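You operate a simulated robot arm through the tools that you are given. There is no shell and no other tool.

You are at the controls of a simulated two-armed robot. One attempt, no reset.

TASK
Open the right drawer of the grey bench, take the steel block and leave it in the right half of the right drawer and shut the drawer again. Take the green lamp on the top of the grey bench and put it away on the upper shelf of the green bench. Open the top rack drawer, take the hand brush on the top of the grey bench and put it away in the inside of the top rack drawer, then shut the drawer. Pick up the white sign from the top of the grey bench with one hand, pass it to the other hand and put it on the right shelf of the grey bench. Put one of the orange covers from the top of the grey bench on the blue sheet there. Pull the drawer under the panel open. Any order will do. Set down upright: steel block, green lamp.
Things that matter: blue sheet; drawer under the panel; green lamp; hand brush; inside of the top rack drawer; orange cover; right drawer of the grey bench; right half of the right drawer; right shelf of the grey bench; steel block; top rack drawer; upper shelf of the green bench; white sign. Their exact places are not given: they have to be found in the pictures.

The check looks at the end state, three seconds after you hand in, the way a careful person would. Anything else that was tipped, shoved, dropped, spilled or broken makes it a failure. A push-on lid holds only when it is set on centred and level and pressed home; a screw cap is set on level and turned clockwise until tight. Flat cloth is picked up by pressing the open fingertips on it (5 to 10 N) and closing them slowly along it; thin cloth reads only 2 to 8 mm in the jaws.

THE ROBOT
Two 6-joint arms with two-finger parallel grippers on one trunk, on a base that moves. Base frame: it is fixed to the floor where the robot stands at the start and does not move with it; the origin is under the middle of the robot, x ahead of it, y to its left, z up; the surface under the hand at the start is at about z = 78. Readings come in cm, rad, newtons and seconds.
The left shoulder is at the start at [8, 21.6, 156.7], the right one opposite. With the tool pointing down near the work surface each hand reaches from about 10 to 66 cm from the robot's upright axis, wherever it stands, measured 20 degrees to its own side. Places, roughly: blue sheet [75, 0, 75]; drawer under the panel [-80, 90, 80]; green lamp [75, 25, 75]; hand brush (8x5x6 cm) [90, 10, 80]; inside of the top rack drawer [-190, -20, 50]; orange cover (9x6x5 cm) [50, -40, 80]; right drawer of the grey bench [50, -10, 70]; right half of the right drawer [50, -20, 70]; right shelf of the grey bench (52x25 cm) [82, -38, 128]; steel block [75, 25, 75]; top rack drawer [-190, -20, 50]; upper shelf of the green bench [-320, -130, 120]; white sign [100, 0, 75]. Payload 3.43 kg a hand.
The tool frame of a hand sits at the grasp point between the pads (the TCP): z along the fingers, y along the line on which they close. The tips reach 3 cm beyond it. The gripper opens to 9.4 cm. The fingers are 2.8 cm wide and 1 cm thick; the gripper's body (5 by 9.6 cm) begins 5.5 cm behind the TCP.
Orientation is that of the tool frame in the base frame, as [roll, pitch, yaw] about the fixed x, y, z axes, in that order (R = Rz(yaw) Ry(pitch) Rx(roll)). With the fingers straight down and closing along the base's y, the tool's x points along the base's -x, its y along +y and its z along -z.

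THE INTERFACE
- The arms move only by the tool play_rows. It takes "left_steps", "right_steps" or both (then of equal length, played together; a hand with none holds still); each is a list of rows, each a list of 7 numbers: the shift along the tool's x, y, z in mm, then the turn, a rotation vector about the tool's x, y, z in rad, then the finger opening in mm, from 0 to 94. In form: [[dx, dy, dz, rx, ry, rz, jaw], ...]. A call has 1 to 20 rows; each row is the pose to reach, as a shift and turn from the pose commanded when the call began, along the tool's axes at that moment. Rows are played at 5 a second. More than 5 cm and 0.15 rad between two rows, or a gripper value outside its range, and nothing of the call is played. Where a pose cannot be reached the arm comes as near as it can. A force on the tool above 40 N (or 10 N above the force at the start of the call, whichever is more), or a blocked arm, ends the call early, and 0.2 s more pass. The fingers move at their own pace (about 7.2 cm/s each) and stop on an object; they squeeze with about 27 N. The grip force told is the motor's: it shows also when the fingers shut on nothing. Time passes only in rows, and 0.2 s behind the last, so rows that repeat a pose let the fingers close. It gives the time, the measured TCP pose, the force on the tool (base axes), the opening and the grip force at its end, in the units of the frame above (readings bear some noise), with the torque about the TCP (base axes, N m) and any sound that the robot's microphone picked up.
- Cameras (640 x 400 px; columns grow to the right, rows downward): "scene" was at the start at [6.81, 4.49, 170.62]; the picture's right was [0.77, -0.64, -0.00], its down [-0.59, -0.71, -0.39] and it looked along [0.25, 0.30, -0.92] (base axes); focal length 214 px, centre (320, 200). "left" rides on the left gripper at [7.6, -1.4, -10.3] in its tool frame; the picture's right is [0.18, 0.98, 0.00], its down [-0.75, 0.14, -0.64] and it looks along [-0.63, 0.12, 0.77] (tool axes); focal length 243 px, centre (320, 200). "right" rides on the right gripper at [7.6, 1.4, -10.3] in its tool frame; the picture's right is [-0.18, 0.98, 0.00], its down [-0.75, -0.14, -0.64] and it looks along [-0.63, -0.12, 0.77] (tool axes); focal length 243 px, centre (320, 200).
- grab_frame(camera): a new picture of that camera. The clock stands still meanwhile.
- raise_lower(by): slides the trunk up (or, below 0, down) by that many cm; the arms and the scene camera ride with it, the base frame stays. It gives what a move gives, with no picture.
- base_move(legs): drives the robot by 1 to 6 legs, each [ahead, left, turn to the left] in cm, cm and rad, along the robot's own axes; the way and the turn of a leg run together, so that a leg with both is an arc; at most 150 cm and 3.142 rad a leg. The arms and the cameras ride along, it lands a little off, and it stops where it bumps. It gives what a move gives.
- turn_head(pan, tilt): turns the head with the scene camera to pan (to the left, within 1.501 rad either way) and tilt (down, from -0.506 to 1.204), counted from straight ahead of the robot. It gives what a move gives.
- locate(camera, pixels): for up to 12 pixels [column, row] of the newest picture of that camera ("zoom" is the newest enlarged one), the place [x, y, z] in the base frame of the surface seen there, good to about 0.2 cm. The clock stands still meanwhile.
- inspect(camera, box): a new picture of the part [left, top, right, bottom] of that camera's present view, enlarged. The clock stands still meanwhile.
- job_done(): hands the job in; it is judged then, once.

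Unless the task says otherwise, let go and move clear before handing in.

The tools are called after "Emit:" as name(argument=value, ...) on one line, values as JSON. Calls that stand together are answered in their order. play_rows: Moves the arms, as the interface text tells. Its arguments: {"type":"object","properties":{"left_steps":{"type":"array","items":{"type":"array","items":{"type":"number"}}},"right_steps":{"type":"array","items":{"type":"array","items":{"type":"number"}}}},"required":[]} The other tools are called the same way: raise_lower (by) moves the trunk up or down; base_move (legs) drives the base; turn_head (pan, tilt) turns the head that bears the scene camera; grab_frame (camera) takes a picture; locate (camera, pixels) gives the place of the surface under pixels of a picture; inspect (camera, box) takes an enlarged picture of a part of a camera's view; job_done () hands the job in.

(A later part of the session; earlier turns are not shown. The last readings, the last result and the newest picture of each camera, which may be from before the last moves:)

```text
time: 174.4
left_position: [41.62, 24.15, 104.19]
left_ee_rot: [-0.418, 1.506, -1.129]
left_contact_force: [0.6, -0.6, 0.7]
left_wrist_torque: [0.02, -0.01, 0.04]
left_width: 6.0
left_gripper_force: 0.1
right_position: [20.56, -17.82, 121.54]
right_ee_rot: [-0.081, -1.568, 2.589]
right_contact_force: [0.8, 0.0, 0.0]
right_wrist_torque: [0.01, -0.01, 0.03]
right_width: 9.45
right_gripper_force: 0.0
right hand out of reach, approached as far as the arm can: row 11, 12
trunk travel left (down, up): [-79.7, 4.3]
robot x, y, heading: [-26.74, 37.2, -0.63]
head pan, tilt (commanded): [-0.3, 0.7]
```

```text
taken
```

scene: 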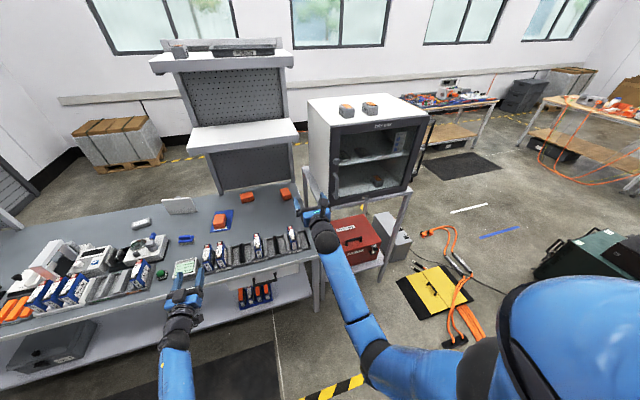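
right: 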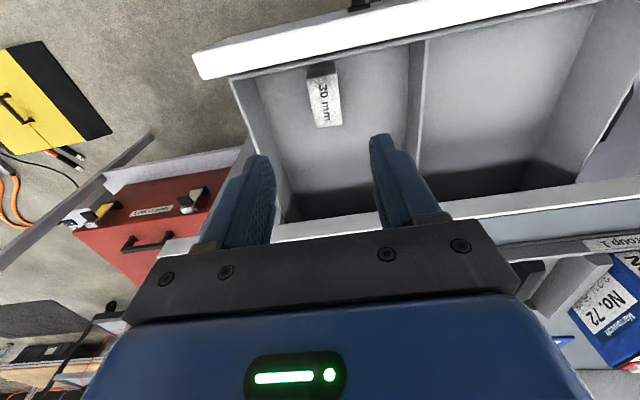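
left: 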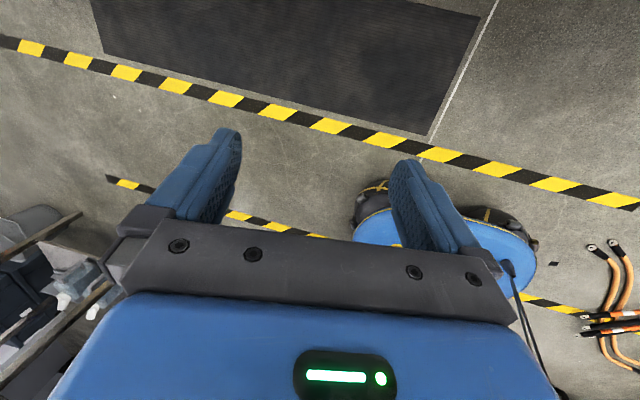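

Pointing ahead now (x up). Continue the pitch down to tool-down.

Emit:
play_rows(right_steps=[[-39.9, 0, -2.9, 0, -0.143, 0, 94], [-79, 0, -11.4, 0, -0.286, 0, 94], [-116.2, 0, -25.3, 0, -0.428, 0, 94], [-151.3, 0, -44.4, 0, -0.571, 0, 94], [-183.4, 0, -68.4, 0, -0.714, 0, 94], [-211.6, 0, -96.7, 0, -0.857, 0, 94], [-235.6, 0, -128.7, 0, -1.0, 0, 94], [-254.7, 0, -163.6, 0, -1.142, 0, 94], [-268.7, 0, -201, 0, -1.285, 0, 94], [-277.1, 0, -240.2, 0, -1.428, 0, 94], [-280, 0, -280, 0, -1.571, 0, 94], [-280, 0, -280, 0, -1.571, 0, 94]])

Emit:
grab_frame(camera="scene")

```text
time: 177.0
left_position: [41.68, 24.18, 104.08]
left_ee_rot: [-0.419, 1.507, -1.132]
left_contact_force: [-0.1, -0.3, 0.0]
left_wrist_torque: [0.02, 0.03, 0.01]
left_width: 6.01
left_gripper_force: 0.1
right_position: [-0.98, -0.47, 95.83]
right_ee_rot: [2.888, -0.098, -0.62]
right_contact_force: [0.3, 0.0, -0.9]
right_wrist_torque: [-0.02, -0.02, 0.02]
right_width: 9.41
right_gripper_force: 0.1
right hand out of reach, approached as far as the arm can: row 1, 2, 3, 4, 5, 6, 7, 8, 9, 10, 11, 12
trunk travel left (down, up): [-79.7, 4.3]
robot x, y, heading: [-26.35, 36.96, -0.63]
head pan, tilt (commanded): [-0.3, 0.7]
```

```text
taken
```

scene: 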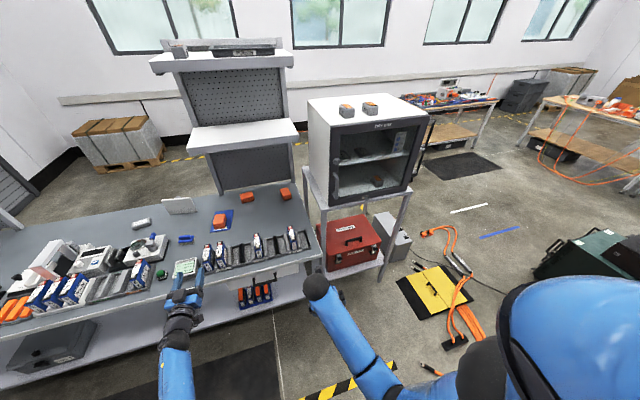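

Still locked on the other side (roll 2.888). Let me measure the right arm's links in the picture to understand its shape before trying anything else.

Emit:
locate(camera="scene", pixels=[[320, 285], [330, 300], [340, 320], [350, 340], [365, 365], [378, 378], [392, 390], [180, 320], [178, 345], [176, 380], [185, 290], [345, 300]])

Emit:
inspect(camera="scene", box=[280, 250, 520, 400])

```text
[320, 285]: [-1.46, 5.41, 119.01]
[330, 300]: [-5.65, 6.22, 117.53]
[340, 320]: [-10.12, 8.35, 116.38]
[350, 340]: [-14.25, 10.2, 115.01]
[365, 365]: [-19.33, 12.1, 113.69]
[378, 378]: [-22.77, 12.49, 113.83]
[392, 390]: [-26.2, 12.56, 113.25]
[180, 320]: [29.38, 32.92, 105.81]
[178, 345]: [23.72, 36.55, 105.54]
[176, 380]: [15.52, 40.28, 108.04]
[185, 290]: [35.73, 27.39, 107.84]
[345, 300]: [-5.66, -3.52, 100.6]
```

```text
2.67 times, centred on (400, 325) of scene
```

zoom: 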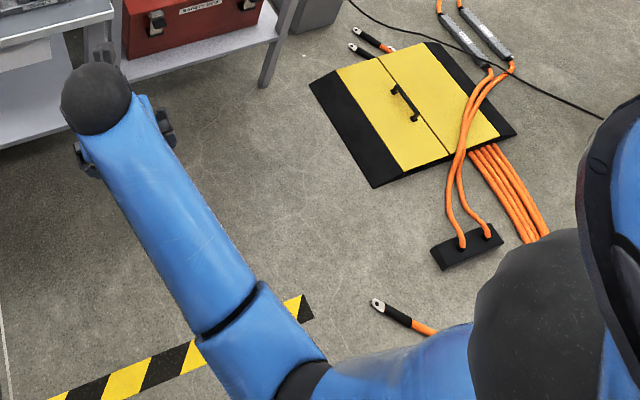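

That explains it: two wrist roll joints both need unwinding by half a turn. From here, swinging the fingers right and up (about x, which now points ahead) leaves the last joint centred; then pitching forward over the top should return the proper tool-down pose.

Emit:
play_rows(right_steps=[[0, 46.3, -2.9, -0.1445, 0, 0, 94], [0, 91.8, -11.6, -0.289, 0, 0, 94], [0, 135.6, -25.9, -0.4335, 0, 0, 94], [0, 177, -45.5, -0.578, 0, 0, 94], [0, 215.2, -70, -0.7225, 0, 0, 94], [0, 249.5, -98.8, -0.867, 0, 0, 94], [0, 279.3, -131.4, -1.0115, 0, 0, 94], [0, 304.2, -167, -1.156, 0, 0, 94], [0, 323.8, -205, -1.3005, 0, 0, 94], [0, 337.7, -244.3, -1.445, 0, 0, 94], [0, 346, -284.3, -1.5895, 0, 0, 94], [0, 348.4, -324.6, -1.734, 0, 0, 94], [0, 345.1, -363.9, -1.8785, 0, 0, 94], [0, 336.2, -401.7, -2.023, 0, 0, 94], [0, 321.8, -437, -2.1675, 0, 0, 94], [0, 302.7, -468.9, -2.312, 0, 0, 94], [0, 279.2, -496.8, -2.4565, 0, 0, 94], [0, 252, -520.2, -2.601, 0, 0, 94], [0, 221.7, -538.4, -2.7455, 0, 0, 94], [0, 189.3, -551.3, -2.89, 0, 0, 94]])

Emit:
grab_frame(camera="scene")

```text
time: 181.2
left_position: [41.68, 24.14, 104.03]
left_ee_rot: [-0.422, 1.506, -1.136]
left_contact_force: [-0.2, 0.4, 0.2]
left_wrist_torque: [0.02, 0.03, 0.02]
left_width: 6.01
left_gripper_force: 0.0
right_position: [-8.43, -0.62, 153.43]
right_ee_rot: [-0.003, -0.099, -0.619]
right_contact_force: [0.3, 0.2, -0.5]
right_wrist_torque: [0.02, 0.01, -0.02]
right_width: 9.41
right_gripper_force: 0.2
trunk travel left (down, up): [-79.7, 4.3]
robot x, y, heading: [-26.34, 37.4, -0.628]
head pan, tilt (commanded): [-0.3, 0.7]
```

```text
taken
```

scene: 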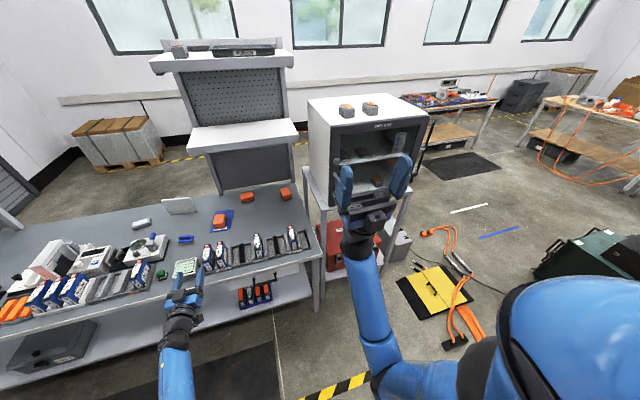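

No flags this time: the hand points up with x ahead. Now pitch forward and down in two calls.

Emit:
play_rows(right_steps=[[39.9, 0, -2.9, 0, 0.143, 0, 94], [79, 0, -11.4, 0, 0.286, 0, 94], [116.2, 0, -25.3, 0, 0.428, 0, 94], [151.3, 0, -44.4, 0, 0.571, 0, 94], [183.4, 0, -68.4, 0, 0.714, 0, 94], [211.6, 0, -96.7, 0, 0.857, 0, 94], [235.6, 0, -128.7, 0, 1.0, 0, 94], [254.7, 0, -163.6, 0, 1.142, 0, 94], [268.7, 0, -201, 0, 1.285, 0, 94], [277.1, 0, -240.2, 0, 1.428, 0, 94], [280, 0, -280, 0, 1.571, 0, 94], [280, 0, -280, 0, 1.571, 0, 94]])

Emit:
play_rows(right_steps=[[39.9, 0, -2.9, 0, 0.143, 0, 94], [79, 0, -11.4, 0, 0.286, 0, 94], [116.2, 0, -25.3, 0, 0.428, 0, 94], [151.3, 0, -44.4, 0, 0.571, 0, 94], [183.4, 0, -68.4, 0, 0.714, 0, 94], [211.6, 0, -96.7, 0, 0.857, 0, 94], [235.6, 0, -128.7, 0, 1.0, 0, 94], [254.7, 0, -163.6, 0, 1.142, 0, 94], [268.7, 0, -201, 0, 1.285, 0, 94], [277.1, 0, -240.2, 0, 1.428, 0, 94], [280, 0, -280, 0, 1.571, 0, 94], [280, 0, -280, 0, 1.67, 0, 94], [280, 0, -280, 0, 1.67, 0, 94]])

Emit:
grab_frame(camera="scene")

```text
time: 183.8
left_position: [41.63, 24.16, 104.11]
left_ee_rot: [-0.418, 1.507, -1.132]
left_contact_force: [-0.4, 0.3, 0.0]
left_wrist_torque: [-0.03, -0.02, 0.0]
left_width: 6.0
left_gripper_force: 0.1
right_position: [16.23, -18.52, 128.25]
right_ee_rot: [-0.017, 1.473, -0.639]
right_contact_force: [-0.2, -0.3, 0.0]
right_wrist_torque: [0.03, 0.02, -0.05]
right_width: 9.39
right_gripper_force: 0.0
right hand out of reach, approached as far as the arm can: row 7
trunk travel left (down, up): [-79.7, 4.3]
robot x, y, heading: [-26.34, 37.24, -0.631]
head pan, tilt (commanded): [-0.3, 0.7]
```

```text
time: 186.6
left_position: [41.65, 24.09, 104.12]
left_ee_rot: [-0.422, 1.505, -1.135]
left_contact_force: [0.6, -0.3, 0.0]
left_wrist_torque: [0.02, -0.02, 0.0]
left_width: 6.01
left_gripper_force: 0.0
right_position: [-4.08, -3.94, 97.78]
right_ee_rot: [-3.141, -0.001, 2.52]
right_contact_force: [-0.1, 0.2, 0.5]
right_wrist_torque: [-0.02, 0.0, 0.01]
right_width: 9.39
right_gripper_force: 0.0
trunk travel left (down, up): [-79.7, 4.3]
robot x, y, heading: [-26.72, 37.24, -0.633]
head pan, tilt (commanded): [-0.3, 0.7]
```

```text
taken
```

scene: 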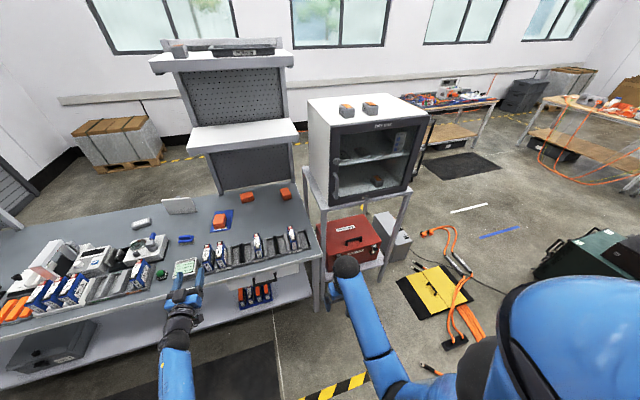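

The right hand is back in its proper tool-down state (roll −3.141, no flags). I'll do the same for the left: pitch it up first, then forward and down.

Emit:
play_rows(left_steps=[[-39.9, 0, -2.9, 0, -0.143, 0, 60], [-79, 0, -11.4, 0, -0.286, 0, 60], [-116.2, 0, -25.3, 0, -0.428, 0, 60], [-151.3, 0, -44.4, 0, -0.571, 0, 60], [-183.4, 0, -68.4, 0, -0.714, 0, 60], [-211.6, 0, -96.7, 0, -0.857, 0, 60], [-235.6, 0, -128.7, 0, -1.0, 0, 60], [-254.7, 0, -163.6, 0, -1.142, 0, 60], [-268.7, 0, -201, 0, -1.285, 0, 60], [-277.1, 0, -240.2, 0, -1.428, 0, 60], [-280, 0, -280, 0, -1.571, 0, 60], [-280, 0, -280, 0, -1.571, 0, 60]])

Emit:
turn_head(pan=0.2, tilt=0.8)

Emit:
grab_frame(camera="scene")

```text
time: 189.2
left_position: [19.67, 44.44, 130.27]
left_ee_rot: [-0.026, -0.063, -0.711]
left_contact_force: [0.6, -0.4, -0.1]
left_wrist_torque: [0.01, -0.02, -0.02]
left_width: 6.01
left_gripper_force: 0.1
right_position: [-4.13, -3.94, 97.54]
right_ee_rot: [-3.139, 0.0, 2.52]
right_contact_force: [0.1, 0.4, 0.8]
right_wrist_torque: [-0.02, 0.0, 0.02]
right_width: 9.42
right_gripper_force: 0.0
trunk travel left (down, up): [-79.7, 4.3]
robot x, y, heading: [-26.45, 37.52, -0.627]
head pan, tilt (commanded): [-0.3, 0.7]
```

```text
time: 190.1
left_position: [19.63, 44.41, 130.27]
left_ee_rot: [-0.027, -0.06, -0.712]
left_contact_force: [0.0, -0.3, -0.4]
left_wrist_torque: [0.01, 0.03, 0.0]
left_width: 6.0
left_gripper_force: 0.1
right_position: [-4.21, -3.88, 97.71]
right_ee_rot: [-3.14, 0.0, 2.521]
right_contact_force: [0.1, 0.6, -0.5]
right_wrist_torque: [0.05, -0.04, -0.03]
right_width: 9.38
right_gripper_force: 0.0
trunk travel left (down, up): [-79.7, 4.3]
robot x, y, heading: [-26.48, 37.7, -0.631]
head pan, tilt (commanded): [0.201, 0.799]
```

```text
taken
```

scene: 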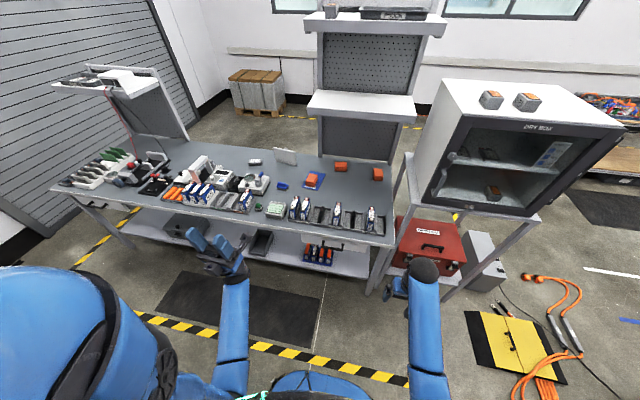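

The left hand points up with no flags. I'll bring its wrist in line with the shoulder plane, then pitch forward and down.

Emit:
play_rows(left_steps=[[0, -25, 0, 0.01, 0.02, 0.03, 60], [0, -50, 0, 0.02, 0.04, 0.06, 60], [0, -78, 0, 0.027, 0.06, 0.08, 60], [0, -78, 0, 0.027, 0.06, 0.08, 60]])

Emit:
play_rows(left_steps=[[39.9, 0, -2.9, 0, 0.143, 0, 60], [79, 0, -11.4, 0, 0.286, 0, 60], [116.2, 0, -25.3, 0, 0.428, 0, 60], [151.3, 0, -44.4, 0, 0.571, 0, 60], [183.4, 0, -68.4, 0, 0.714, 0, 60], [211.6, 0, -96.7, 0, 0.857, 0, 60], [235.6, 0, -128.7, 0, 1.0, 0, 60], [254.7, 0, -163.6, 0, 1.142, 0, 60], [268.7, 0, -201, 0, 1.285, 0, 60], [277.1, 0, -240.2, 0, 1.428, 0, 60], [280, 0, -280, 0, 1.571, 0, 60], [280, 0, -280, 0, 1.571, 0, 60]])

Emit:
play_rows(left_steps=[[39.9, 0, -2.9, 0, 0.143, 0, 60], [79, 0, -11.4, 0, 0.286, 0, 60], [116.2, 0, -25.3, 0, 0.428, 0, 60], [151.3, 0, -44.4, 0, 0.571, 0, 60], [183.4, 0, -68.4, 0, 0.714, 0, 60], [211.6, 0, -96.7, 0, 0.857, 0, 60], [235.6, 0, -128.7, 0, 1.0, 0, 60], [254.7, 0, -163.6, 0, 1.142, 0, 60], [268.7, 0, -201, 0, 1.285, 0, 60], [277.1, 0, -240.2, 0, 1.428, 0, 60], [280, 0, -280, 0, 1.571, 0, 60], [280, 0, -280, 0, 1.571, 0, 60]])

Emit:
grab_frame(camera="scene")

```text
time: 191.1
left_position: [14.59, 38.36, 130.45]
left_ee_rot: [-0.001, 0.002, -0.634]
left_contact_force: [-0.5, 0.3, -0.1]
left_wrist_torque: [0.0, 0.0, 0.01]
left_width: 6.01
left_gripper_force: 0.0
right_position: [-4.21, -3.86, 97.62]
right_ee_rot: [-3.138, -0.002, 2.523]
right_contact_force: [0.1, 0.1, 0.5]
right_wrist_torque: [-0.01, 0.0, -0.01]
right_width: 9.4
right_gripper_force: 0.1
trunk travel left (down, up): [-79.7, 4.3]
robot x, y, heading: [-26.48, 37.48, -0.635]
head pan, tilt (commanded): [0.201, 0.799]
```

```text
time: 193.7
left_position: [37.09, 21.47, 102.93]
left_ee_rot: [-2.71, 1.568, 2.938]
left_contact_force: [0.9, 0.1, 0.6]
left_wrist_torque: [0.02, 0.0, -0.02]
left_width: 6.0
left_gripper_force: 0.1
right_position: [-4.27, -4.01, 97.63]
right_ee_rot: [-3.139, -0.001, 2.52]
right_contact_force: [-0.2, 0.1, -0.1]
right_wrist_torque: [0.0, 0.01, -0.02]
right_width: 9.4
right_gripper_force: 0.0
trunk travel left (down, up): [-79.7, 4.3]
robot x, y, heading: [-26.52, 37.38, -0.63]
head pan, tilt (commanded): [0.201, 0.799]
```

```text
time: 196.3
left_position: [15.34, 39.55, 68.98]
left_ee_rot: [-2.958, 0.142, 2.515]
left_contact_force: [-0.9, 0.4, 0.0]
left_wrist_torque: [0.01, 0.01, 0.02]
left_width: 6.01
left_gripper_force: 0.0
left hand out of reach, approached as far as the arm can: row 5, 6, 7, 8, 9, 10, 11, 12
right_position: [-4.19, -3.94, 97.57]
right_ee_rot: [-3.141, 0.001, 2.52]
right_contact_force: [0.0, -0.5, 0.4]
right_wrist_torque: [-0.01, -0.01, -0.02]
right_width: 9.39
right_gripper_force: 0.1
trunk travel left (down, up): [-79.7, 4.3]
robot x, y, heading: [-26.58, 37.69, -0.628]
head pan, tilt (commanded): [0.201, 0.799]
```

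```text
taken
```

scene: 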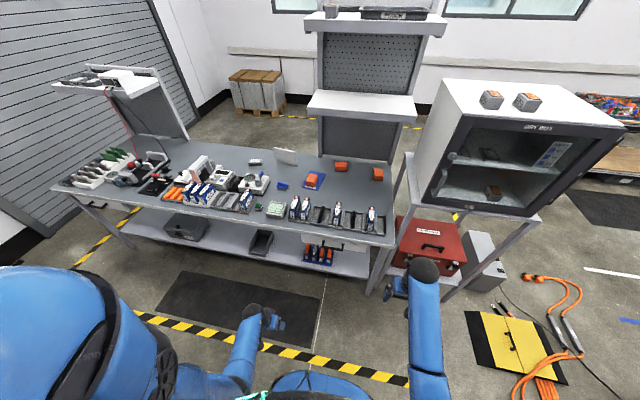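

The left crossed the wrong way this time (it was too low). I'll reverse it up again, raise the wrist to ~125 like the right's successful pass, and retry.

Emit:
play_rows(left_steps=[[-39.9, 0, -2.9, 0, -0.143, 0, 60], [-79, 0, -11.4, 0, -0.286, 0, 60], [-116.2, 0, -25.3, 0, -0.428, 0, 60], [-151.3, 0, -44.4, 0, -0.571, 0, 60], [-183.4, 0, -68.4, 0, -0.714, 0, 60], [-211.6, 0, -96.7, 0, -0.857, 0, 60], [-235.6, 0, -128.7, 0, -1.0, 0, 60], [-254.7, 0, -163.6, 0, -1.142, 0, 60], [-268.7, 0, -201, 0, -1.285, 0, 60], [-277.1, 0, -240.2, 0, -1.428, 0, 60], [-280, 0, -280, 0, -1.571, 0, 60], [-280, 0, -280, 0, -1.571, 0, 60]])

Emit:
play_rows(left_steps=[[-39.9, 0, -2.9, 0, -0.143, 0, 60], [-79, 0, -11.4, 0, -0.286, 0, 60], [-116.2, 0, -25.3, 0, -0.428, 0, 60], [-151.3, 0, -44.4, 0, -0.571, 0, 60], [-183.4, 0, -68.4, 0, -0.714, 0, 60], [-211.6, 0, -96.7, 0, -0.857, 0, 60], [-235.6, 0, -128.7, 0, -1.0, 0, 60], [-254.7, 0, -163.6, 0, -1.142, 0, 60], [-268.7, 0, -201, 0, -1.285, 0, 60], [-277.1, 0, -240.2, 0, -1.428, 0, 60], [-280, 0, -280, 0, -1.571, 0, 60], [-280, 0, -280, 0, -1.571, 0, 60]])

Emit:
grab_frame(camera="scene")

```text
time: 198.9
left_position: [37.52, 30.29, 100.59]
left_ee_rot: [-0.898, 1.339, -1.537]
left_contact_force: [-0.4, -0.8, 0.1]
left_wrist_torque: [-0.01, 0.0, 0.03]
left_width: 6.0
left_gripper_force: 0.1
right_position: [-4.14, -4.04, 97.57]
right_ee_rot: [-3.141, -0.002, 2.52]
right_contact_force: [0.0, 0.0, 0.5]
right_wrist_torque: [-0.01, 0.02, 0.01]
right_width: 9.41
right_gripper_force: 0.1
trunk travel left (down, up): [-79.7, 4.3]
robot x, y, heading: [-26.67, 37.75, -0.628]
head pan, tilt (commanded): [0.201, 0.799]
```

```text
time: 201.5
left_position: [15.25, 52.77, 123.8]
left_ee_rot: [-0.182, -0.145, -0.624]
left_contact_force: [0.5, 0.0, -0.7]
left_wrist_torque: [0.03, 0.01, 0.02]
left_width: 6.01
left_gripper_force: 0.0
right_position: [-4.2, -3.93, 97.62]
right_ee_rot: [-3.139, 0.001, 2.52]
right_contact_force: [-0.1, -0.6, -0.4]
right_wrist_torque: [0.01, 0.01, -0.02]
right_width: 9.41
right_gripper_force: 0.1
trunk travel left (down, up): [-79.7, 4.3]
robot x, y, heading: [-26.71, 37.33, -0.634]
head pan, tilt (commanded): [0.201, 0.799]
```

```text
taken
```

scene: 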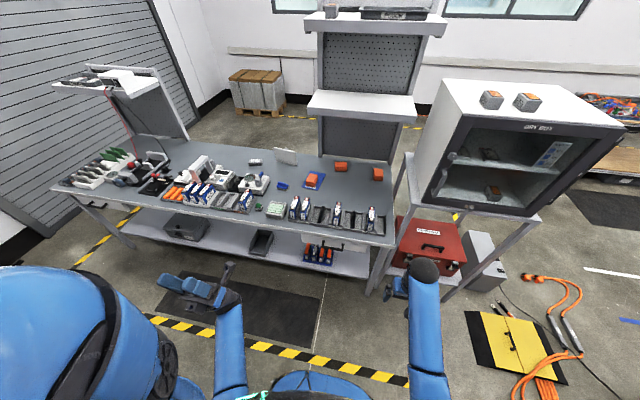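

The left hand is up again. I'll move its wrist to about 43 ahead, in line with the shoulder, z≈125, and align it.

Emit:
play_rows(left_steps=[[24, -22, 25, 0.02, 0.016, 0, 60], [48, -44, 50, 0.04, 0.032, 0, 60], [73, -66, 76, 0.06, 0.048, 0, 60], [98, -88, 102, 0.08, 0.064, 0, 60], [123, -111, 128, 0.1, 0.08, 0, 60], [148, -133, 153, 0.12, 0.096, 0, 60], [173, -155, 179, 0.14, 0.112, 0, 60], [198, -178, 205, 0.16, 0.128, 0, 60], [222, -200, 230, 0.182, 0.145, 0, 60], [222, -200, 230, 0.182, 0.145, 0, 60]])

Emit:
grab_frame(camera="scene")

```text
time: 203.7
left_position: [20.99, 29.27, 152.84]
left_ee_rot: [0.001, 0.001, -0.637]
left_contact_force: [0.0, 0.4, 0.4]
left_wrist_torque: [0.0, -0.03, 0.02]
left_width: 6.02
left_gripper_force: 0.0
right_position: [-4.22, -3.88, 97.78]
right_ee_rot: [-3.139, 0.001, 2.52]
right_contact_force: [-0.6, 0.2, 0.6]
right_wrist_torque: [0.01, 0.01, 0.01]
right_width: 9.41
right_gripper_force: 0.0
trunk travel left (down, up): [-79.7, 4.3]
robot x, y, heading: [-26.51, 37.17, -0.627]
head pan, tilt (commanded): [0.201, 0.799]
```

```text
taken
```

scene: 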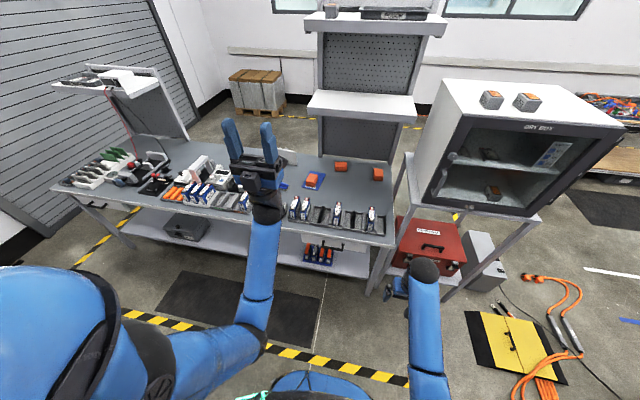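

Exactly aligned and unflagged. Now pitch forward and down.

Emit:
play_rows(left_steps=[[39.9, 0, -2.9, 0, 0.143, 0, 60], [79, 0, -11.4, 0, 0.286, 0, 60], [116.2, 0, -25.3, 0, 0.428, 0, 60], [151.3, 0, -44.4, 0, 0.571, 0, 60], [183.4, 0, -68.4, 0, 0.714, 0, 60], [211.6, 0, -96.7, 0, 0.857, 0, 60], [235.6, 0, -128.7, 0, 1.0, 0, 60], [254.7, 0, -163.6, 0, 1.142, 0, 60], [268.7, 0, -201, 0, 1.285, 0, 60], [277.1, 0, -240.2, 0, 1.428, 0, 60], [280, 0, -280, 0, 1.571, 0, 60], [280, 0, -280, 0, 1.571, 0, 60]])

Emit:
play_rows(left_steps=[[39.9, 0, -2.9, 0, 0.143, 0, 60], [79, 0, -11.4, 0, 0.286, 0, 60], [116.2, 0, -25.3, 0, 0.428, 0, 60], [151.3, 0, -44.4, 0, 0.571, 0, 60], [183.4, 0, -68.4, 0, 0.714, 0, 60], [211.6, 0, -96.7, 0, 0.857, 0, 60], [235.6, 0, -128.7, 0, 1.0, 0, 60], [254.7, 0, -163.6, 0, 1.142, 0, 60], [268.7, 0, -201, 0, 1.285, 0, 60], [277.1, 0, -240.2, 0, 1.428, 0, 60], [280, 0, -280, 0, 1.571, 0, 60], [280, 0, -280, 0, 1.571, 0, 60]])

```text
time: 206.3
left_position: [43.42, 12.93, 124.62]
left_ee_rot: [-3.11, 1.568, 2.536]
left_contact_force: [-0.5, 0.2, -0.2]
left_wrist_torque: [-0.03, -0.02, 0.0]
left_width: 6.01
left_gripper_force: 0.1
right_position: [-4.16, -3.83, 97.67]
right_ee_rot: [-3.141, 0.001, 2.52]
right_contact_force: [-0.2, -0.6, -0.9]
right_wrist_torque: [0.0, 0.0, 0.02]
right_width: 9.38
right_gripper_force: 0.0
trunk travel left (down, up): [-79.7, 4.3]
robot x, y, heading: [-26.47, 37.35, -0.63]
head pan, tilt (commanded): [0.201, 0.799]
```

```text
time: 208.9
left_position: [20.99, 29.59, 97.17]
left_ee_rot: [-3.141, -0.002, 2.501]
left_contact_force: [0.1, 0.3, 0.3]
left_wrist_torque: [-0.02, -0.01, -0.01]
left_width: 5.99
left_gripper_force: 0.1
right_position: [-4.33, -3.96, 97.74]
right_ee_rot: [-3.139, -0.001, 2.519]
right_contact_force: [-0.1, -0.9, -0.1]
right_wrist_torque: [0.0, 0.0, -0.02]
right_width: 9.4
right_gripper_force: 0.0
trunk travel left (down, up): [-79.7, 4.3]
robot x, y, heading: [-26.4, 37.36, -0.631]
head pan, tilt (commanded): [0.201, 0.799]
```

Both hands are back in proper tool-down states. Now I'll tuck the left hand out to the left-back, raise the trunk 4 cm, and turn left 0.6 rad so the right shoulder leads toward the sign.

Emit:
play_rows(left_steps=[[20, 40, 0, 0, 0, 0, 60], [40, 80, 0, 0, 0, 0, 60], [60, 120, 0, 0, 0, 0, 60], [80, 160, 0, 0, 0, 0, 60], [95, 195, 0, 0, 0, 0, 60], [95, 195, 0, 0, 0, 0, 60]])

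Emit:
raise_lower(by=4)

Emit:
base_move(legs=[[0, 0, 0.6], [40, 20, 0], [30, 12, 0]])

Emit:
turn_head(pan=-0.3, tilt=0.7)

Emit:
grab_frame(camera="scene")

```text
time: 210.3
left_position: [24.95, 51.22, 97.41]
left_ee_rot: [-3.141, -0.002, 2.501]
left_contact_force: [0.3, 0.1, -0.6]
left_wrist_torque: [-0.01, 0.03, 0.0]
left_width: 5.99
left_gripper_force: 0.0
right_position: [-4.12, -3.85, 97.67]
right_ee_rot: [-3.141, -0.001, 2.52]
right_contact_force: [-0.3, 1.0, 0.4]
right_wrist_torque: [0.0, 0.0, -0.01]
right_width: 9.39
right_gripper_force: 0.1
trunk travel left (down, up): [-79.7, 4.3]
robot x, y, heading: [-26.33, 37.41, -0.626]
head pan, tilt (commanded): [0.201, 0.799]
```

```text
time: 211.2
left_position: [24.69, 51.03, 101.39]
left_ee_rot: [-3.141, -0.003, 2.501]
left_contact_force: [0.8, 0.3, 0.0]
left_wrist_torque: [-0.03, 0.02, 0.04]
left_width: 6.01
left_gripper_force: 0.2
right_position: [-4.15, -3.92, 101.62]
right_ee_rot: [-3.141, 0.0, 2.52]
right_contact_force: [0.2, -0.1, 1.0]
right_wrist_torque: [-0.03, -0.02, 0.01]
right_width: 9.38
right_gripper_force: 0.0
trunk travel left (down, up): [-83.7, 0.3]
robot x, y, heading: [-26.65, 37.66, -0.63]
head pan, tilt (commanded): [0.201, 0.799]
```

```text
time: 217.2
left_position: [76.45, 108.79, 101.46]
left_ee_rot: [3.14, 0.001, 3.118]
left_contact_force: [0.3, 0.1, -0.3]
left_wrist_torque: [0.03, -0.01, -0.01]
left_width: 5.99
left_gripper_force: 0.0
right_position: [84.55, 47.08, 101.7]
right_ee_rot: [-3.139, 0.002, 3.139]
right_contact_force: [0.2, 0.1, -0.6]
right_wrist_torque: [0.0, -0.01, 0.0]
right_width: 9.39
right_gripper_force: 0.1
trunk travel left (down, up): [-83.7, 0.3]
robot x, y, heading: [42.85, 68.13, -0.015]
head pan, tilt (commanded): [0.201, 0.799]
```

```text
time: 218.2
left_position: [76.63, 108.94, 101.31]
left_ee_rot: [3.141, -0.002, 3.118]
left_contact_force: [0.5, -0.5, -0.7]
left_wrist_torque: [-0.01, 0.02, 0.02]
left_width: 6.02
left_gripper_force: 0.0
right_position: [84.88, 47.25, 101.65]
right_ee_rot: [-3.14, -0.001, 3.139]
right_contact_force: [-0.1, 0.5, -0.2]
right_wrist_torque: [0.03, -0.01, -0.02]
right_width: 9.39
right_gripper_force: 0.0
trunk travel left (down, up): [-83.7, 0.3]
robot x, y, heading: [42.63, 68.27, -0.014]
head pan, tilt (commanded): [-0.3, 0.7]
```

```text
taken
```

scene: 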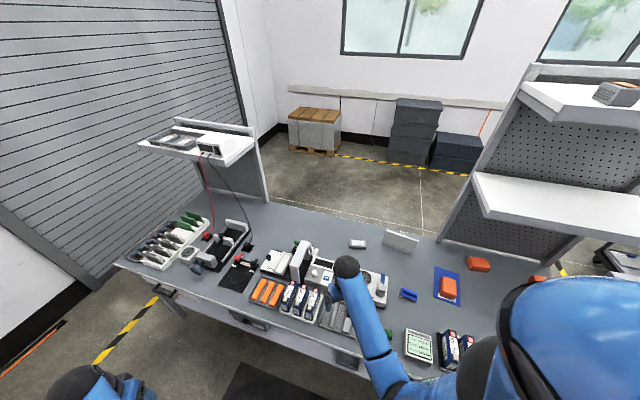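

I'm at (42.7,68.2), heading about 0. I'll close in another 12 cm toward the bench.

Emit:
base_move(legs=[[9.3, -7.2, 0]])

Emit:
grab_frame(camera="right")

Emit:
grab_frame(camera="left")

Emit:
inspect(camera="scene", box=[300, 200, 500, 325])

```text
time: 219.4
left_position: [85.31, 101.97, 101.27]
left_ee_rot: [-3.139, 0.002, 3.123]
left_contact_force: [-0.2, -0.4, 0.3]
left_wrist_torque: [-0.03, -0.04, -0.01]
left_width: 6.01
left_gripper_force: 0.1
right_position: [93.49, 40.36, 101.97]
right_ee_rot: [-3.137, 0.003, 3.137]
right_contact_force: [-0.4, 0.0, -0.3]
right_wrist_torque: [-0.01, -0.01, -0.01]
right_width: 9.38
right_gripper_force: 0.2
trunk travel left (down, up): [-83.7, 0.3]
robot x, y, heading: [51.57, 60.64, -0.017]
head pan, tilt (commanded): [-0.3, 0.7]
```

```text
taken
```

right: 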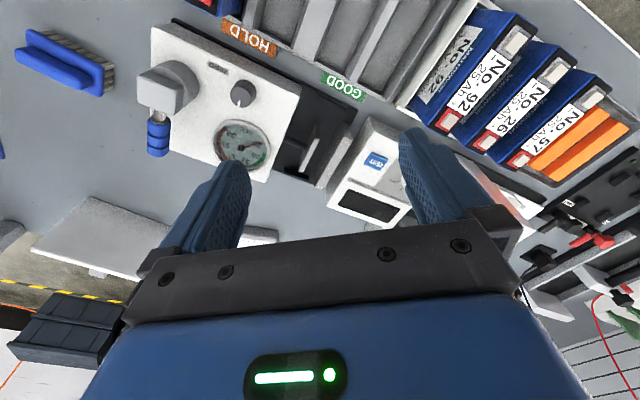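

```text
taken
```

left: 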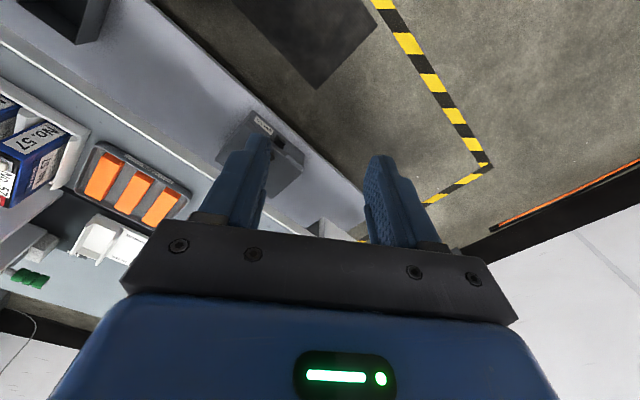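

```text
3.20 times, centred on (400, 262) of scene
```

zoom: 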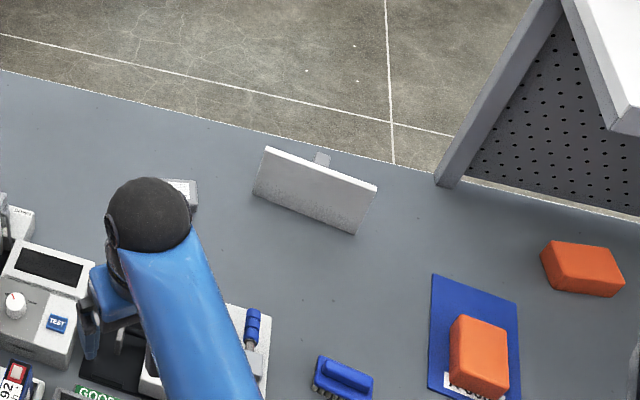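

Not blocked; I'm at u≈5.5. The sign is clear at zoom (315,190). I'll re-locate its corners and the strut from this view.

Emit:
locate(camera="zoom", pixels=[[269, 156], [372, 190], [257, 190], [356, 228], [268, 149], [375, 185], [322, 158], [318, 152], [327, 156], [310, 195], [180, 190]])

Emit:
inspect(camera="scene", box=[370, 240, 430, 277])

```text
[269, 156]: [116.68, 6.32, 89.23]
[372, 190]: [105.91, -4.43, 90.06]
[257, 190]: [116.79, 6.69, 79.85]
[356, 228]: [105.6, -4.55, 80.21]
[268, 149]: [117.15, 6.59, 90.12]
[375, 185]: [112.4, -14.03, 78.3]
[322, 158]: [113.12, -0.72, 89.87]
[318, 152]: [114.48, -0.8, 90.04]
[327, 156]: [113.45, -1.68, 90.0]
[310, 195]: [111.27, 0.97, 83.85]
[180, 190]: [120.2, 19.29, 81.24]
```

```text
10.67 times, centred on (400, 258) of scene
```

zoom: 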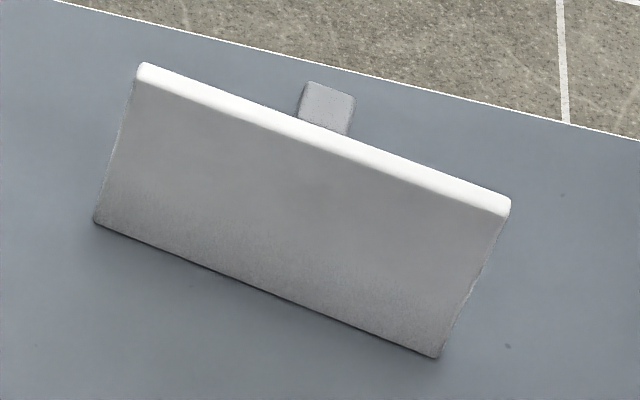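

The sign's front face runs from (116.75,6.4) to (105.7,−4.5). I'll edge 3 cm closer, then swing the right hand most of the way over at the current height, turning it to close across the plate.

Emit:
base_move(legs=[[2.2, -1.6, 0]])

Emit:
play_rows(right_steps=[[-25, -30, 0, 0, 0, -0.1, 94], [-50, -60, 0, 0, 0, -0.2, 94], [-75, -90, 0, 0, 0, -0.3, 94], [-100, -120, 0, 0, 0, -0.4, 94], [-115, -160, 0, 0, 0, -0.5, 94], [-125, -200, 0, 0, 0, -0.6, 94], [-130, -240, 0, 0, 0, -0.7, 94], [-135, -280, 0, 0, 0, -0.783, 94], [-135, -280, 0, 0, 0, -0.783, 94]])

Emit:
grab_frame(camera="right")

Emit:
grab_frame(camera="scene")

```text
time: 220.2
left_position: [87.41, 100.33, 101.43]
left_ee_rot: [-3.138, 0.002, 3.121]
left_contact_force: [-0.3, -0.8, 0.3]
left_wrist_torque: [-0.03, -0.06, 0.0]
left_width: 6.03
left_gripper_force: 0.2
right_position: [95.57, 38.78, 101.96]
right_ee_rot: [-3.136, 0.003, 3.14]
right_contact_force: [-0.4, 0.8, -0.7]
right_wrist_torque: [0.0, -0.05, -0.02]
right_width: 9.38
right_gripper_force: 0.0
trunk travel left (down, up): [-83.7, 0.3]
robot x, y, heading: [53.71, 59.18, -0.012]
head pan, tilt (commanded): [-0.3, 0.7]
```

```text
time: 222.2
left_position: [87.77, 100.16, 101.28]
left_ee_rot: [-3.141, -0.001, 3.121]
left_contact_force: [0.3, -0.8, 0.2]
left_wrist_torque: [-0.01, 0.0, -0.03]
left_width: 6.02
left_gripper_force: 0.1
right_position: [109.43, 10.49, 101.57]
right_ee_rot: [-3.141, -0.001, -2.359]
right_contact_force: [-0.2, -0.3, 0.2]
right_wrist_torque: [0.04, 0.0, 0.01]
right_width: 9.4
right_gripper_force: 0.0
trunk travel left (down, up): [-83.7, 0.3]
robot x, y, heading: [53.73, 59.42, -0.012]
head pan, tilt (commanded): [-0.3, 0.7]
```

```text
taken
```

right: 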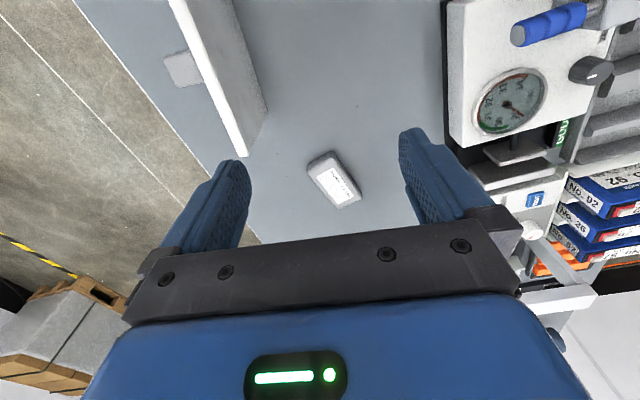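

```text
taken
```

scene: 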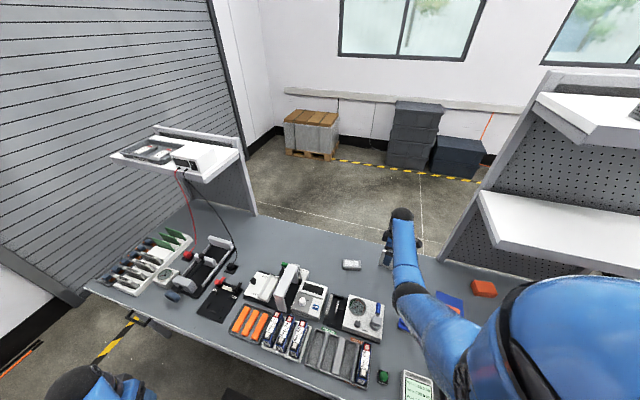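

The hand is 8.4 cm in front of the plate and square to it. I'll lower the trunk in steps while keeping the hand high, to gain reach.

Emit:
raise_lower(by=-6)

Emit:
play_rows(right_steps=[[0, 0, -20, 0, 0, 0, 94], [0, 0, -40, 0, 0, 0, 94], [0, 0, -40, 0, 0, 0, 94]])

Emit:
raise_lower(by=-6)

Emit:
play_rows(right_steps=[[0, 0, -20, 0, 0, 0, 94], [0, 0, -45, 0, 0, 0, 94], [0, 0, -45, 0, 0, 0, 94]])

```text
time: 223.2
left_position: [87.72, 100.11, 95.37]
left_ee_rot: [3.141, 0.0, 3.121]
left_contact_force: [0.3, -0.4, -0.3]
left_wrist_torque: [0.0, 0.04, 0.01]
left_width: 6.0
left_gripper_force: 0.0
right_position: [109.44, 10.45, 95.47]
right_ee_rot: [-3.141, -0.001, -2.362]
right_contact_force: [0.2, -1.0, 0.3]
right_wrist_torque: [0.0, -0.03, 0.02]
right_width: 9.42
right_gripper_force: 0.0
trunk travel left (down, up): [-77.7, 6.3]
robot x, y, heading: [53.66, 59.07, -0.01]
head pan, tilt (commanded): [-0.3, 0.7]
```

```text
time: 224.0
left_position: [87.83, 100.15, 95.5]
left_ee_rot: [-3.142, 0.0, 3.12]
left_contact_force: [0.5, -0.1, 0.6]
left_wrist_torque: [0.02, -0.02, -0.02]
left_width: 6.02
left_gripper_force: 0.1
right_position: [109.26, 10.48, 99.67]
right_ee_rot: [-3.139, -0.005, -2.36]
right_contact_force: [-0.7, 0.5, 0.7]
right_wrist_torque: [0.04, -0.04, -0.02]
right_width: 9.42
right_gripper_force: 0.1
trunk travel left (down, up): [-77.7, 6.3]
robot x, y, heading: [53.75, 58.99, -0.015]
head pan, tilt (commanded): [-0.3, 0.7]
```

```text
time: 225.0
left_position: [87.86, 100.19, 89.44]
left_ee_rot: [3.141, -0.003, 3.121]
left_contact_force: [-0.7, 0.2, 0.2]
left_wrist_torque: [-0.01, 0.0, 0.02]
left_width: 6.0
left_gripper_force: 0.0
right_position: [109.19, 10.49, 93.66]
right_ee_rot: [-3.14, -0.002, -2.361]
right_contact_force: [0.4, 0.3, 0.4]
right_wrist_torque: [0.02, -0.04, -0.01]
right_width: 9.39
right_gripper_force: 0.1
trunk travel left (down, up): [-71.7, 12.3]
robot x, y, heading: [53.88, 59.28, -0.009]
head pan, tilt (commanded): [-0.3, 0.7]
```

```text
time: 225.8
left_position: [87.8, 100.11, 89.39]
left_ee_rot: [-3.141, -0.004, 3.12]
left_contact_force: [-0.4, -0.7, -1.0]
left_wrist_torque: [0.0, 0.03, -0.01]
left_width: 5.98
left_gripper_force: 0.1
right_position: [109.25, 10.62, 98.05]
right_ee_rot: [-3.139, -0.003, -2.361]
right_contact_force: [0.4, -0.2, -0.2]
right_wrist_torque: [-0.03, 0.03, -0.04]
right_width: 9.38
right_gripper_force: 0.1
trunk travel left (down, up): [-71.7, 12.3]
robot x, y, heading: [53.29, 59.03, -0.011]
head pan, tilt (commanded): [-0.3, 0.7]
```

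Now slide over the plate (8.6 cm) and look down.

Emit:
play_rows(right_steps=[[0, -30, 0, 0, 0, 0, 94], [0, -60, 0, 0, 0, 0, 80], [0, -86, 0, 0, 0, 0, 60], [0, -86, 0, 0, 0, 0, 60]])

Emit:
grab_frame(camera="right")

```text
time: 226.8
left_position: [87.76, 100.18, 89.25]
left_ee_rot: [-3.14, -0.002, 3.121]
left_contact_force: [-0.2, -1.2, -0.4]
left_wrist_torque: [-0.01, -0.01, 0.0]
left_width: 5.98
left_gripper_force: 0.2
right_position: [115.41, 4.35, 97.94]
right_ee_rot: [-3.138, -0.002, -2.361]
right_contact_force: [0.1, 0.0, -0.3]
right_wrist_torque: [0.03, 0.0, 0.02]
right_width: 6.0
right_gripper_force: 0.0
trunk travel left (down, up): [-71.7, 12.3]
robot x, y, heading: [54.31, 59.05, -0.014]
head pan, tilt (commanded): [-0.3, 0.7]
```

```text
taken
```

right: 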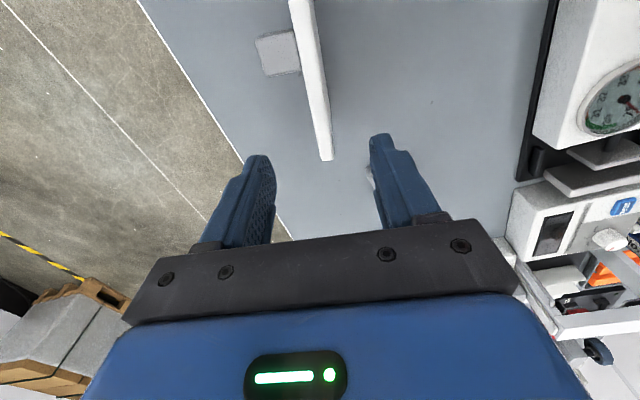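

The plate's top edge runs (302,0)–(325,158), between the fingers. I'll check its line numerically.

Emit:
locate(camera="right", pixels=[[307, 40], [314, 80], [321, 125], [325, 155], [318, 80], [310, 80], [280, 50], [297, 60]])

Emit:
inspect(camera="right", box=[240, 0, 400, 200])

```text
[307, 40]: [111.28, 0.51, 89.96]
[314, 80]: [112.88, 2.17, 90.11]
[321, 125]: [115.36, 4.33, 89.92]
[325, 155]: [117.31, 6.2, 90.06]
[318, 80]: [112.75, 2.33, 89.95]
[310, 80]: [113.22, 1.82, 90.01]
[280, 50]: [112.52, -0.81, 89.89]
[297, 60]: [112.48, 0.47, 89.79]
```

```text
2.00 times, centred on (320, 100) of right
```

zoom: 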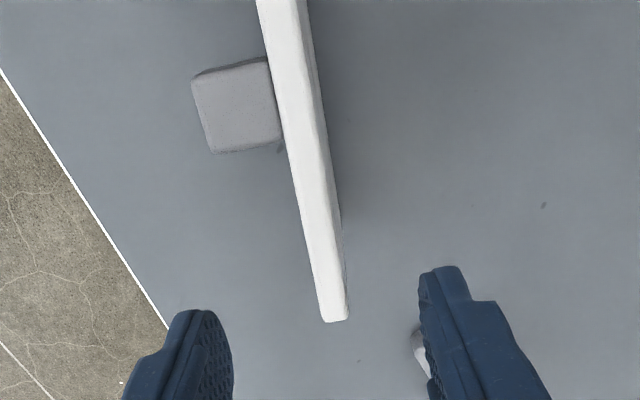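

The grip point lines up ((115.36,4.33) vs TCP (115.41,4.35)). I'll lower by the trunk 10.4 cm so the reach stays the same.

Emit:
raise_lower(by=-10.4)

Emit:
grab_frame(camera="right")

```text
time: 228.2
left_position: [87.75, 100.03, 78.96]
left_ee_rot: [3.141, -0.002, 3.12]
left_contact_force: [0.0, -0.5, 0.2]
left_wrist_torque: [0.0, 0.01, -0.02]
left_width: 5.98
left_gripper_force: 0.0
right_position: [115.44, 4.27, 87.65]
right_ee_rot: [-3.141, -0.002, -2.362]
right_contact_force: [0.9, -0.6, 0.4]
right_wrist_torque: [-0.02, -0.04, -0.07]
right_width: 6.0
right_gripper_force: 0.0
trunk travel left (down, up): [-61.3, 22.7]
robot x, y, heading: [53.81, 58.83, -0.014]
head pan, tilt (commanded): [-0.3, 0.7]
```

```text
taken
```

right: 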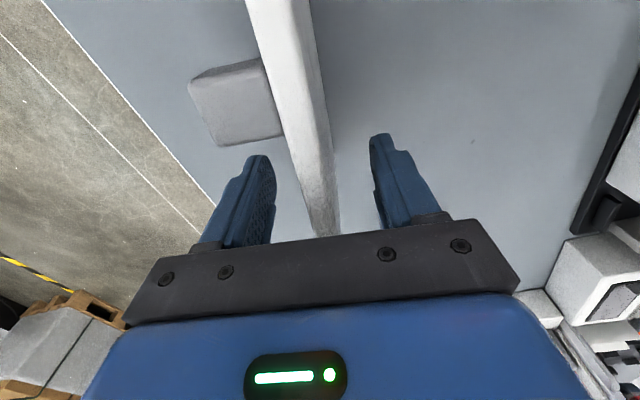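

The plate is between the fingers with no contact. Closing.

Emit:
play_rows(right_steps=[[0, 0, 0, 0, 0, 0, 40], [0, 0, 0, 0, 0, 0, 20], [0, 0, 0, 0, 0, 0, 5], [0, 0, 0, 0, 0, 0, 3], [0, 0, 0, 0, 0, 0, 3], [0, 0, 0, 0, 0, 0, 3]])

Emit:
grab_frame(camera="right")

```text
time: 229.6
left_position: [87.78, 100.08, 78.98]
left_ee_rot: [3.141, -0.001, 3.122]
left_contact_force: [0.4, -0.2, -0.6]
left_wrist_torque: [0.0, 0.01, -0.01]
left_width: 5.99
left_gripper_force: 0.0
right_position: [115.47, 4.48, 87.6]
right_ee_rot: [-3.141, 0.0, -2.361]
right_contact_force: [-0.5, 1.8, -0.5]
right_wrist_torque: [-0.04, 0.11, -0.04]
right_width: 1.61
right_gripper_force: 27.1
trunk travel left (down, up): [-61.3, 22.7]
robot x, y, heading: [54.08, 59.48, -0.009]
head pan, tilt (commanded): [-0.3, 0.7]
```

```text
taken
```

right: 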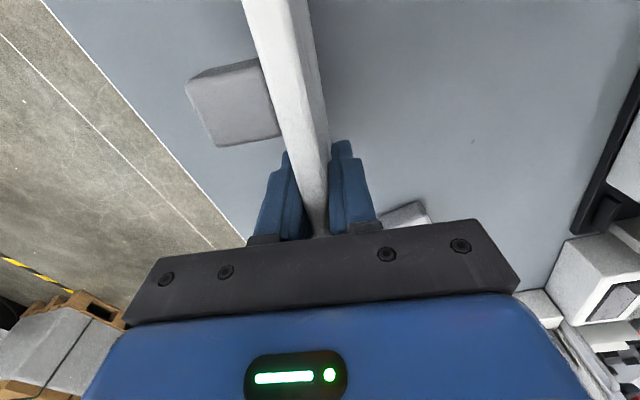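

Gripped at 1.6 cm. Lifting slightly with the trunk and checking that the sign doesn't swing.

Emit:
raise_lower(by=3)

Emit:
inspect(camera="scene", box=[340, 200, 500, 300])

Emit:
grab_frame(camera="right")

```text
time: 230.3
left_position: [87.86, 100.21, 82.05]
left_ee_rot: [3.142, -0.003, 3.121]
left_contact_force: [0.2, -0.6, 0.5]
left_wrist_torque: [-0.02, -0.01, 0.03]
left_width: 6.0
left_gripper_force: 0.0
right_position: [115.52, 4.39, 90.59]
right_ee_rot: [-3.138, -0.003, -2.361]
right_contact_force: [-0.1, -0.9, -1.7]
right_wrist_torque: [0.09, -0.06, -0.02]
right_width: 1.6
right_gripper_force: 26.6
trunk travel left (down, up): [-64.3, 19.7]
robot x, y, heading: [54.17, 59.34, -0.011]
head pan, tilt (commanded): [-0.3, 0.7]
```

```text
4.00 times, centred on (420, 250) of scene
```

zoom: 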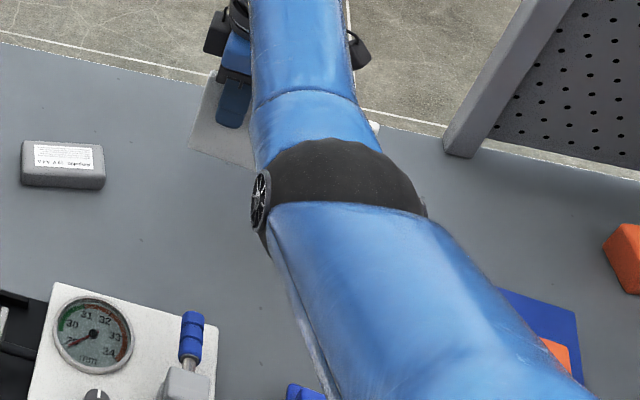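

```text
taken
```

right: 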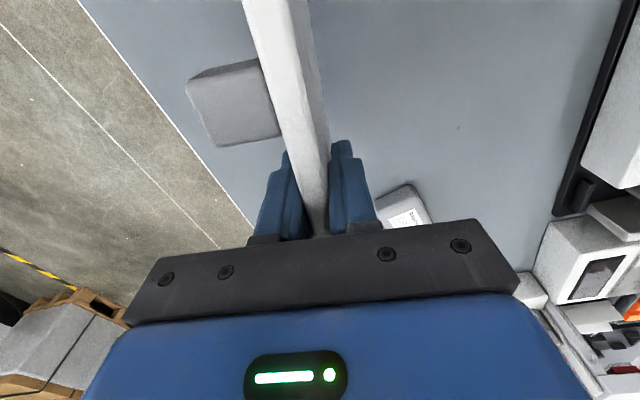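

The sign is light and steady. Raising 15 cm more and backing straight away from the bench.

Emit:
raise_lower(by=16)

Emit:
base_move(legs=[[-32, 24, 0]])

Emit:
grab_frame(camera="scene")

```text
time: 232.2
left_position: [87.79, 100.21, 97.96]
left_ee_rot: [3.141, -0.001, 3.12]
left_contact_force: [0.3, -0.2, 0.3]
left_wrist_torque: [-0.03, 0.02, -0.01]
left_width: 5.97
left_gripper_force: 0.1
right_position: [115.34, 4.4, 106.56]
right_ee_rot: [-3.139, -0.003, -2.359]
right_contact_force: [0.1, 0.1, -2.2]
right_wrist_torque: [0.04, -0.04, 0.0]
right_width: 1.63
right_gripper_force: 27.1
trunk travel left (down, up): [-80.3, 3.7]
robot x, y, heading: [53.92, 58.98, -0.014]
head pan, tilt (commanded): [-0.3, 0.7]
```

```text
time: 234.7
left_position: [55.19, 124.22, 97.84]
left_ee_rot: [3.14, -0.005, 3.124]
left_contact_force: [-0.1, -0.6, 0.2]
left_wrist_torque: [0.02, -0.01, -0.01]
left_width: 6.0
left_gripper_force: 0.0
right_position: [82.88, 28.41, 106.3]
right_ee_rot: [3.14, -0.002, -2.362]
right_contact_force: [0.5, 1.1, -0.7]
right_wrist_torque: [0.09, -0.09, 0.01]
right_width: 1.61
right_gripper_force: 26.7
trunk travel left (down, up): [-80.3, 3.7]
robot x, y, heading: [20.98, 83.47, -0.011]
head pan, tilt (commanded): [-0.3, 0.7]
```

```text
taken
```

scene: 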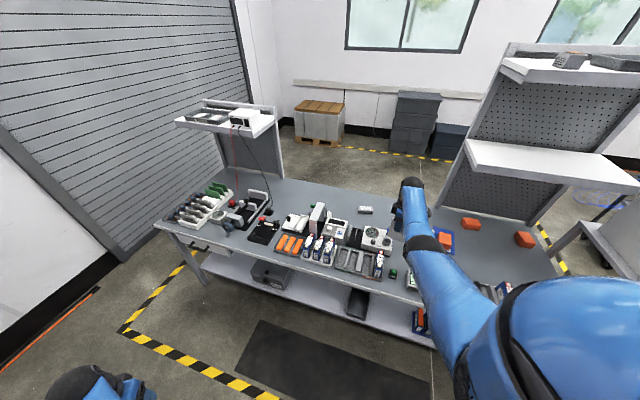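

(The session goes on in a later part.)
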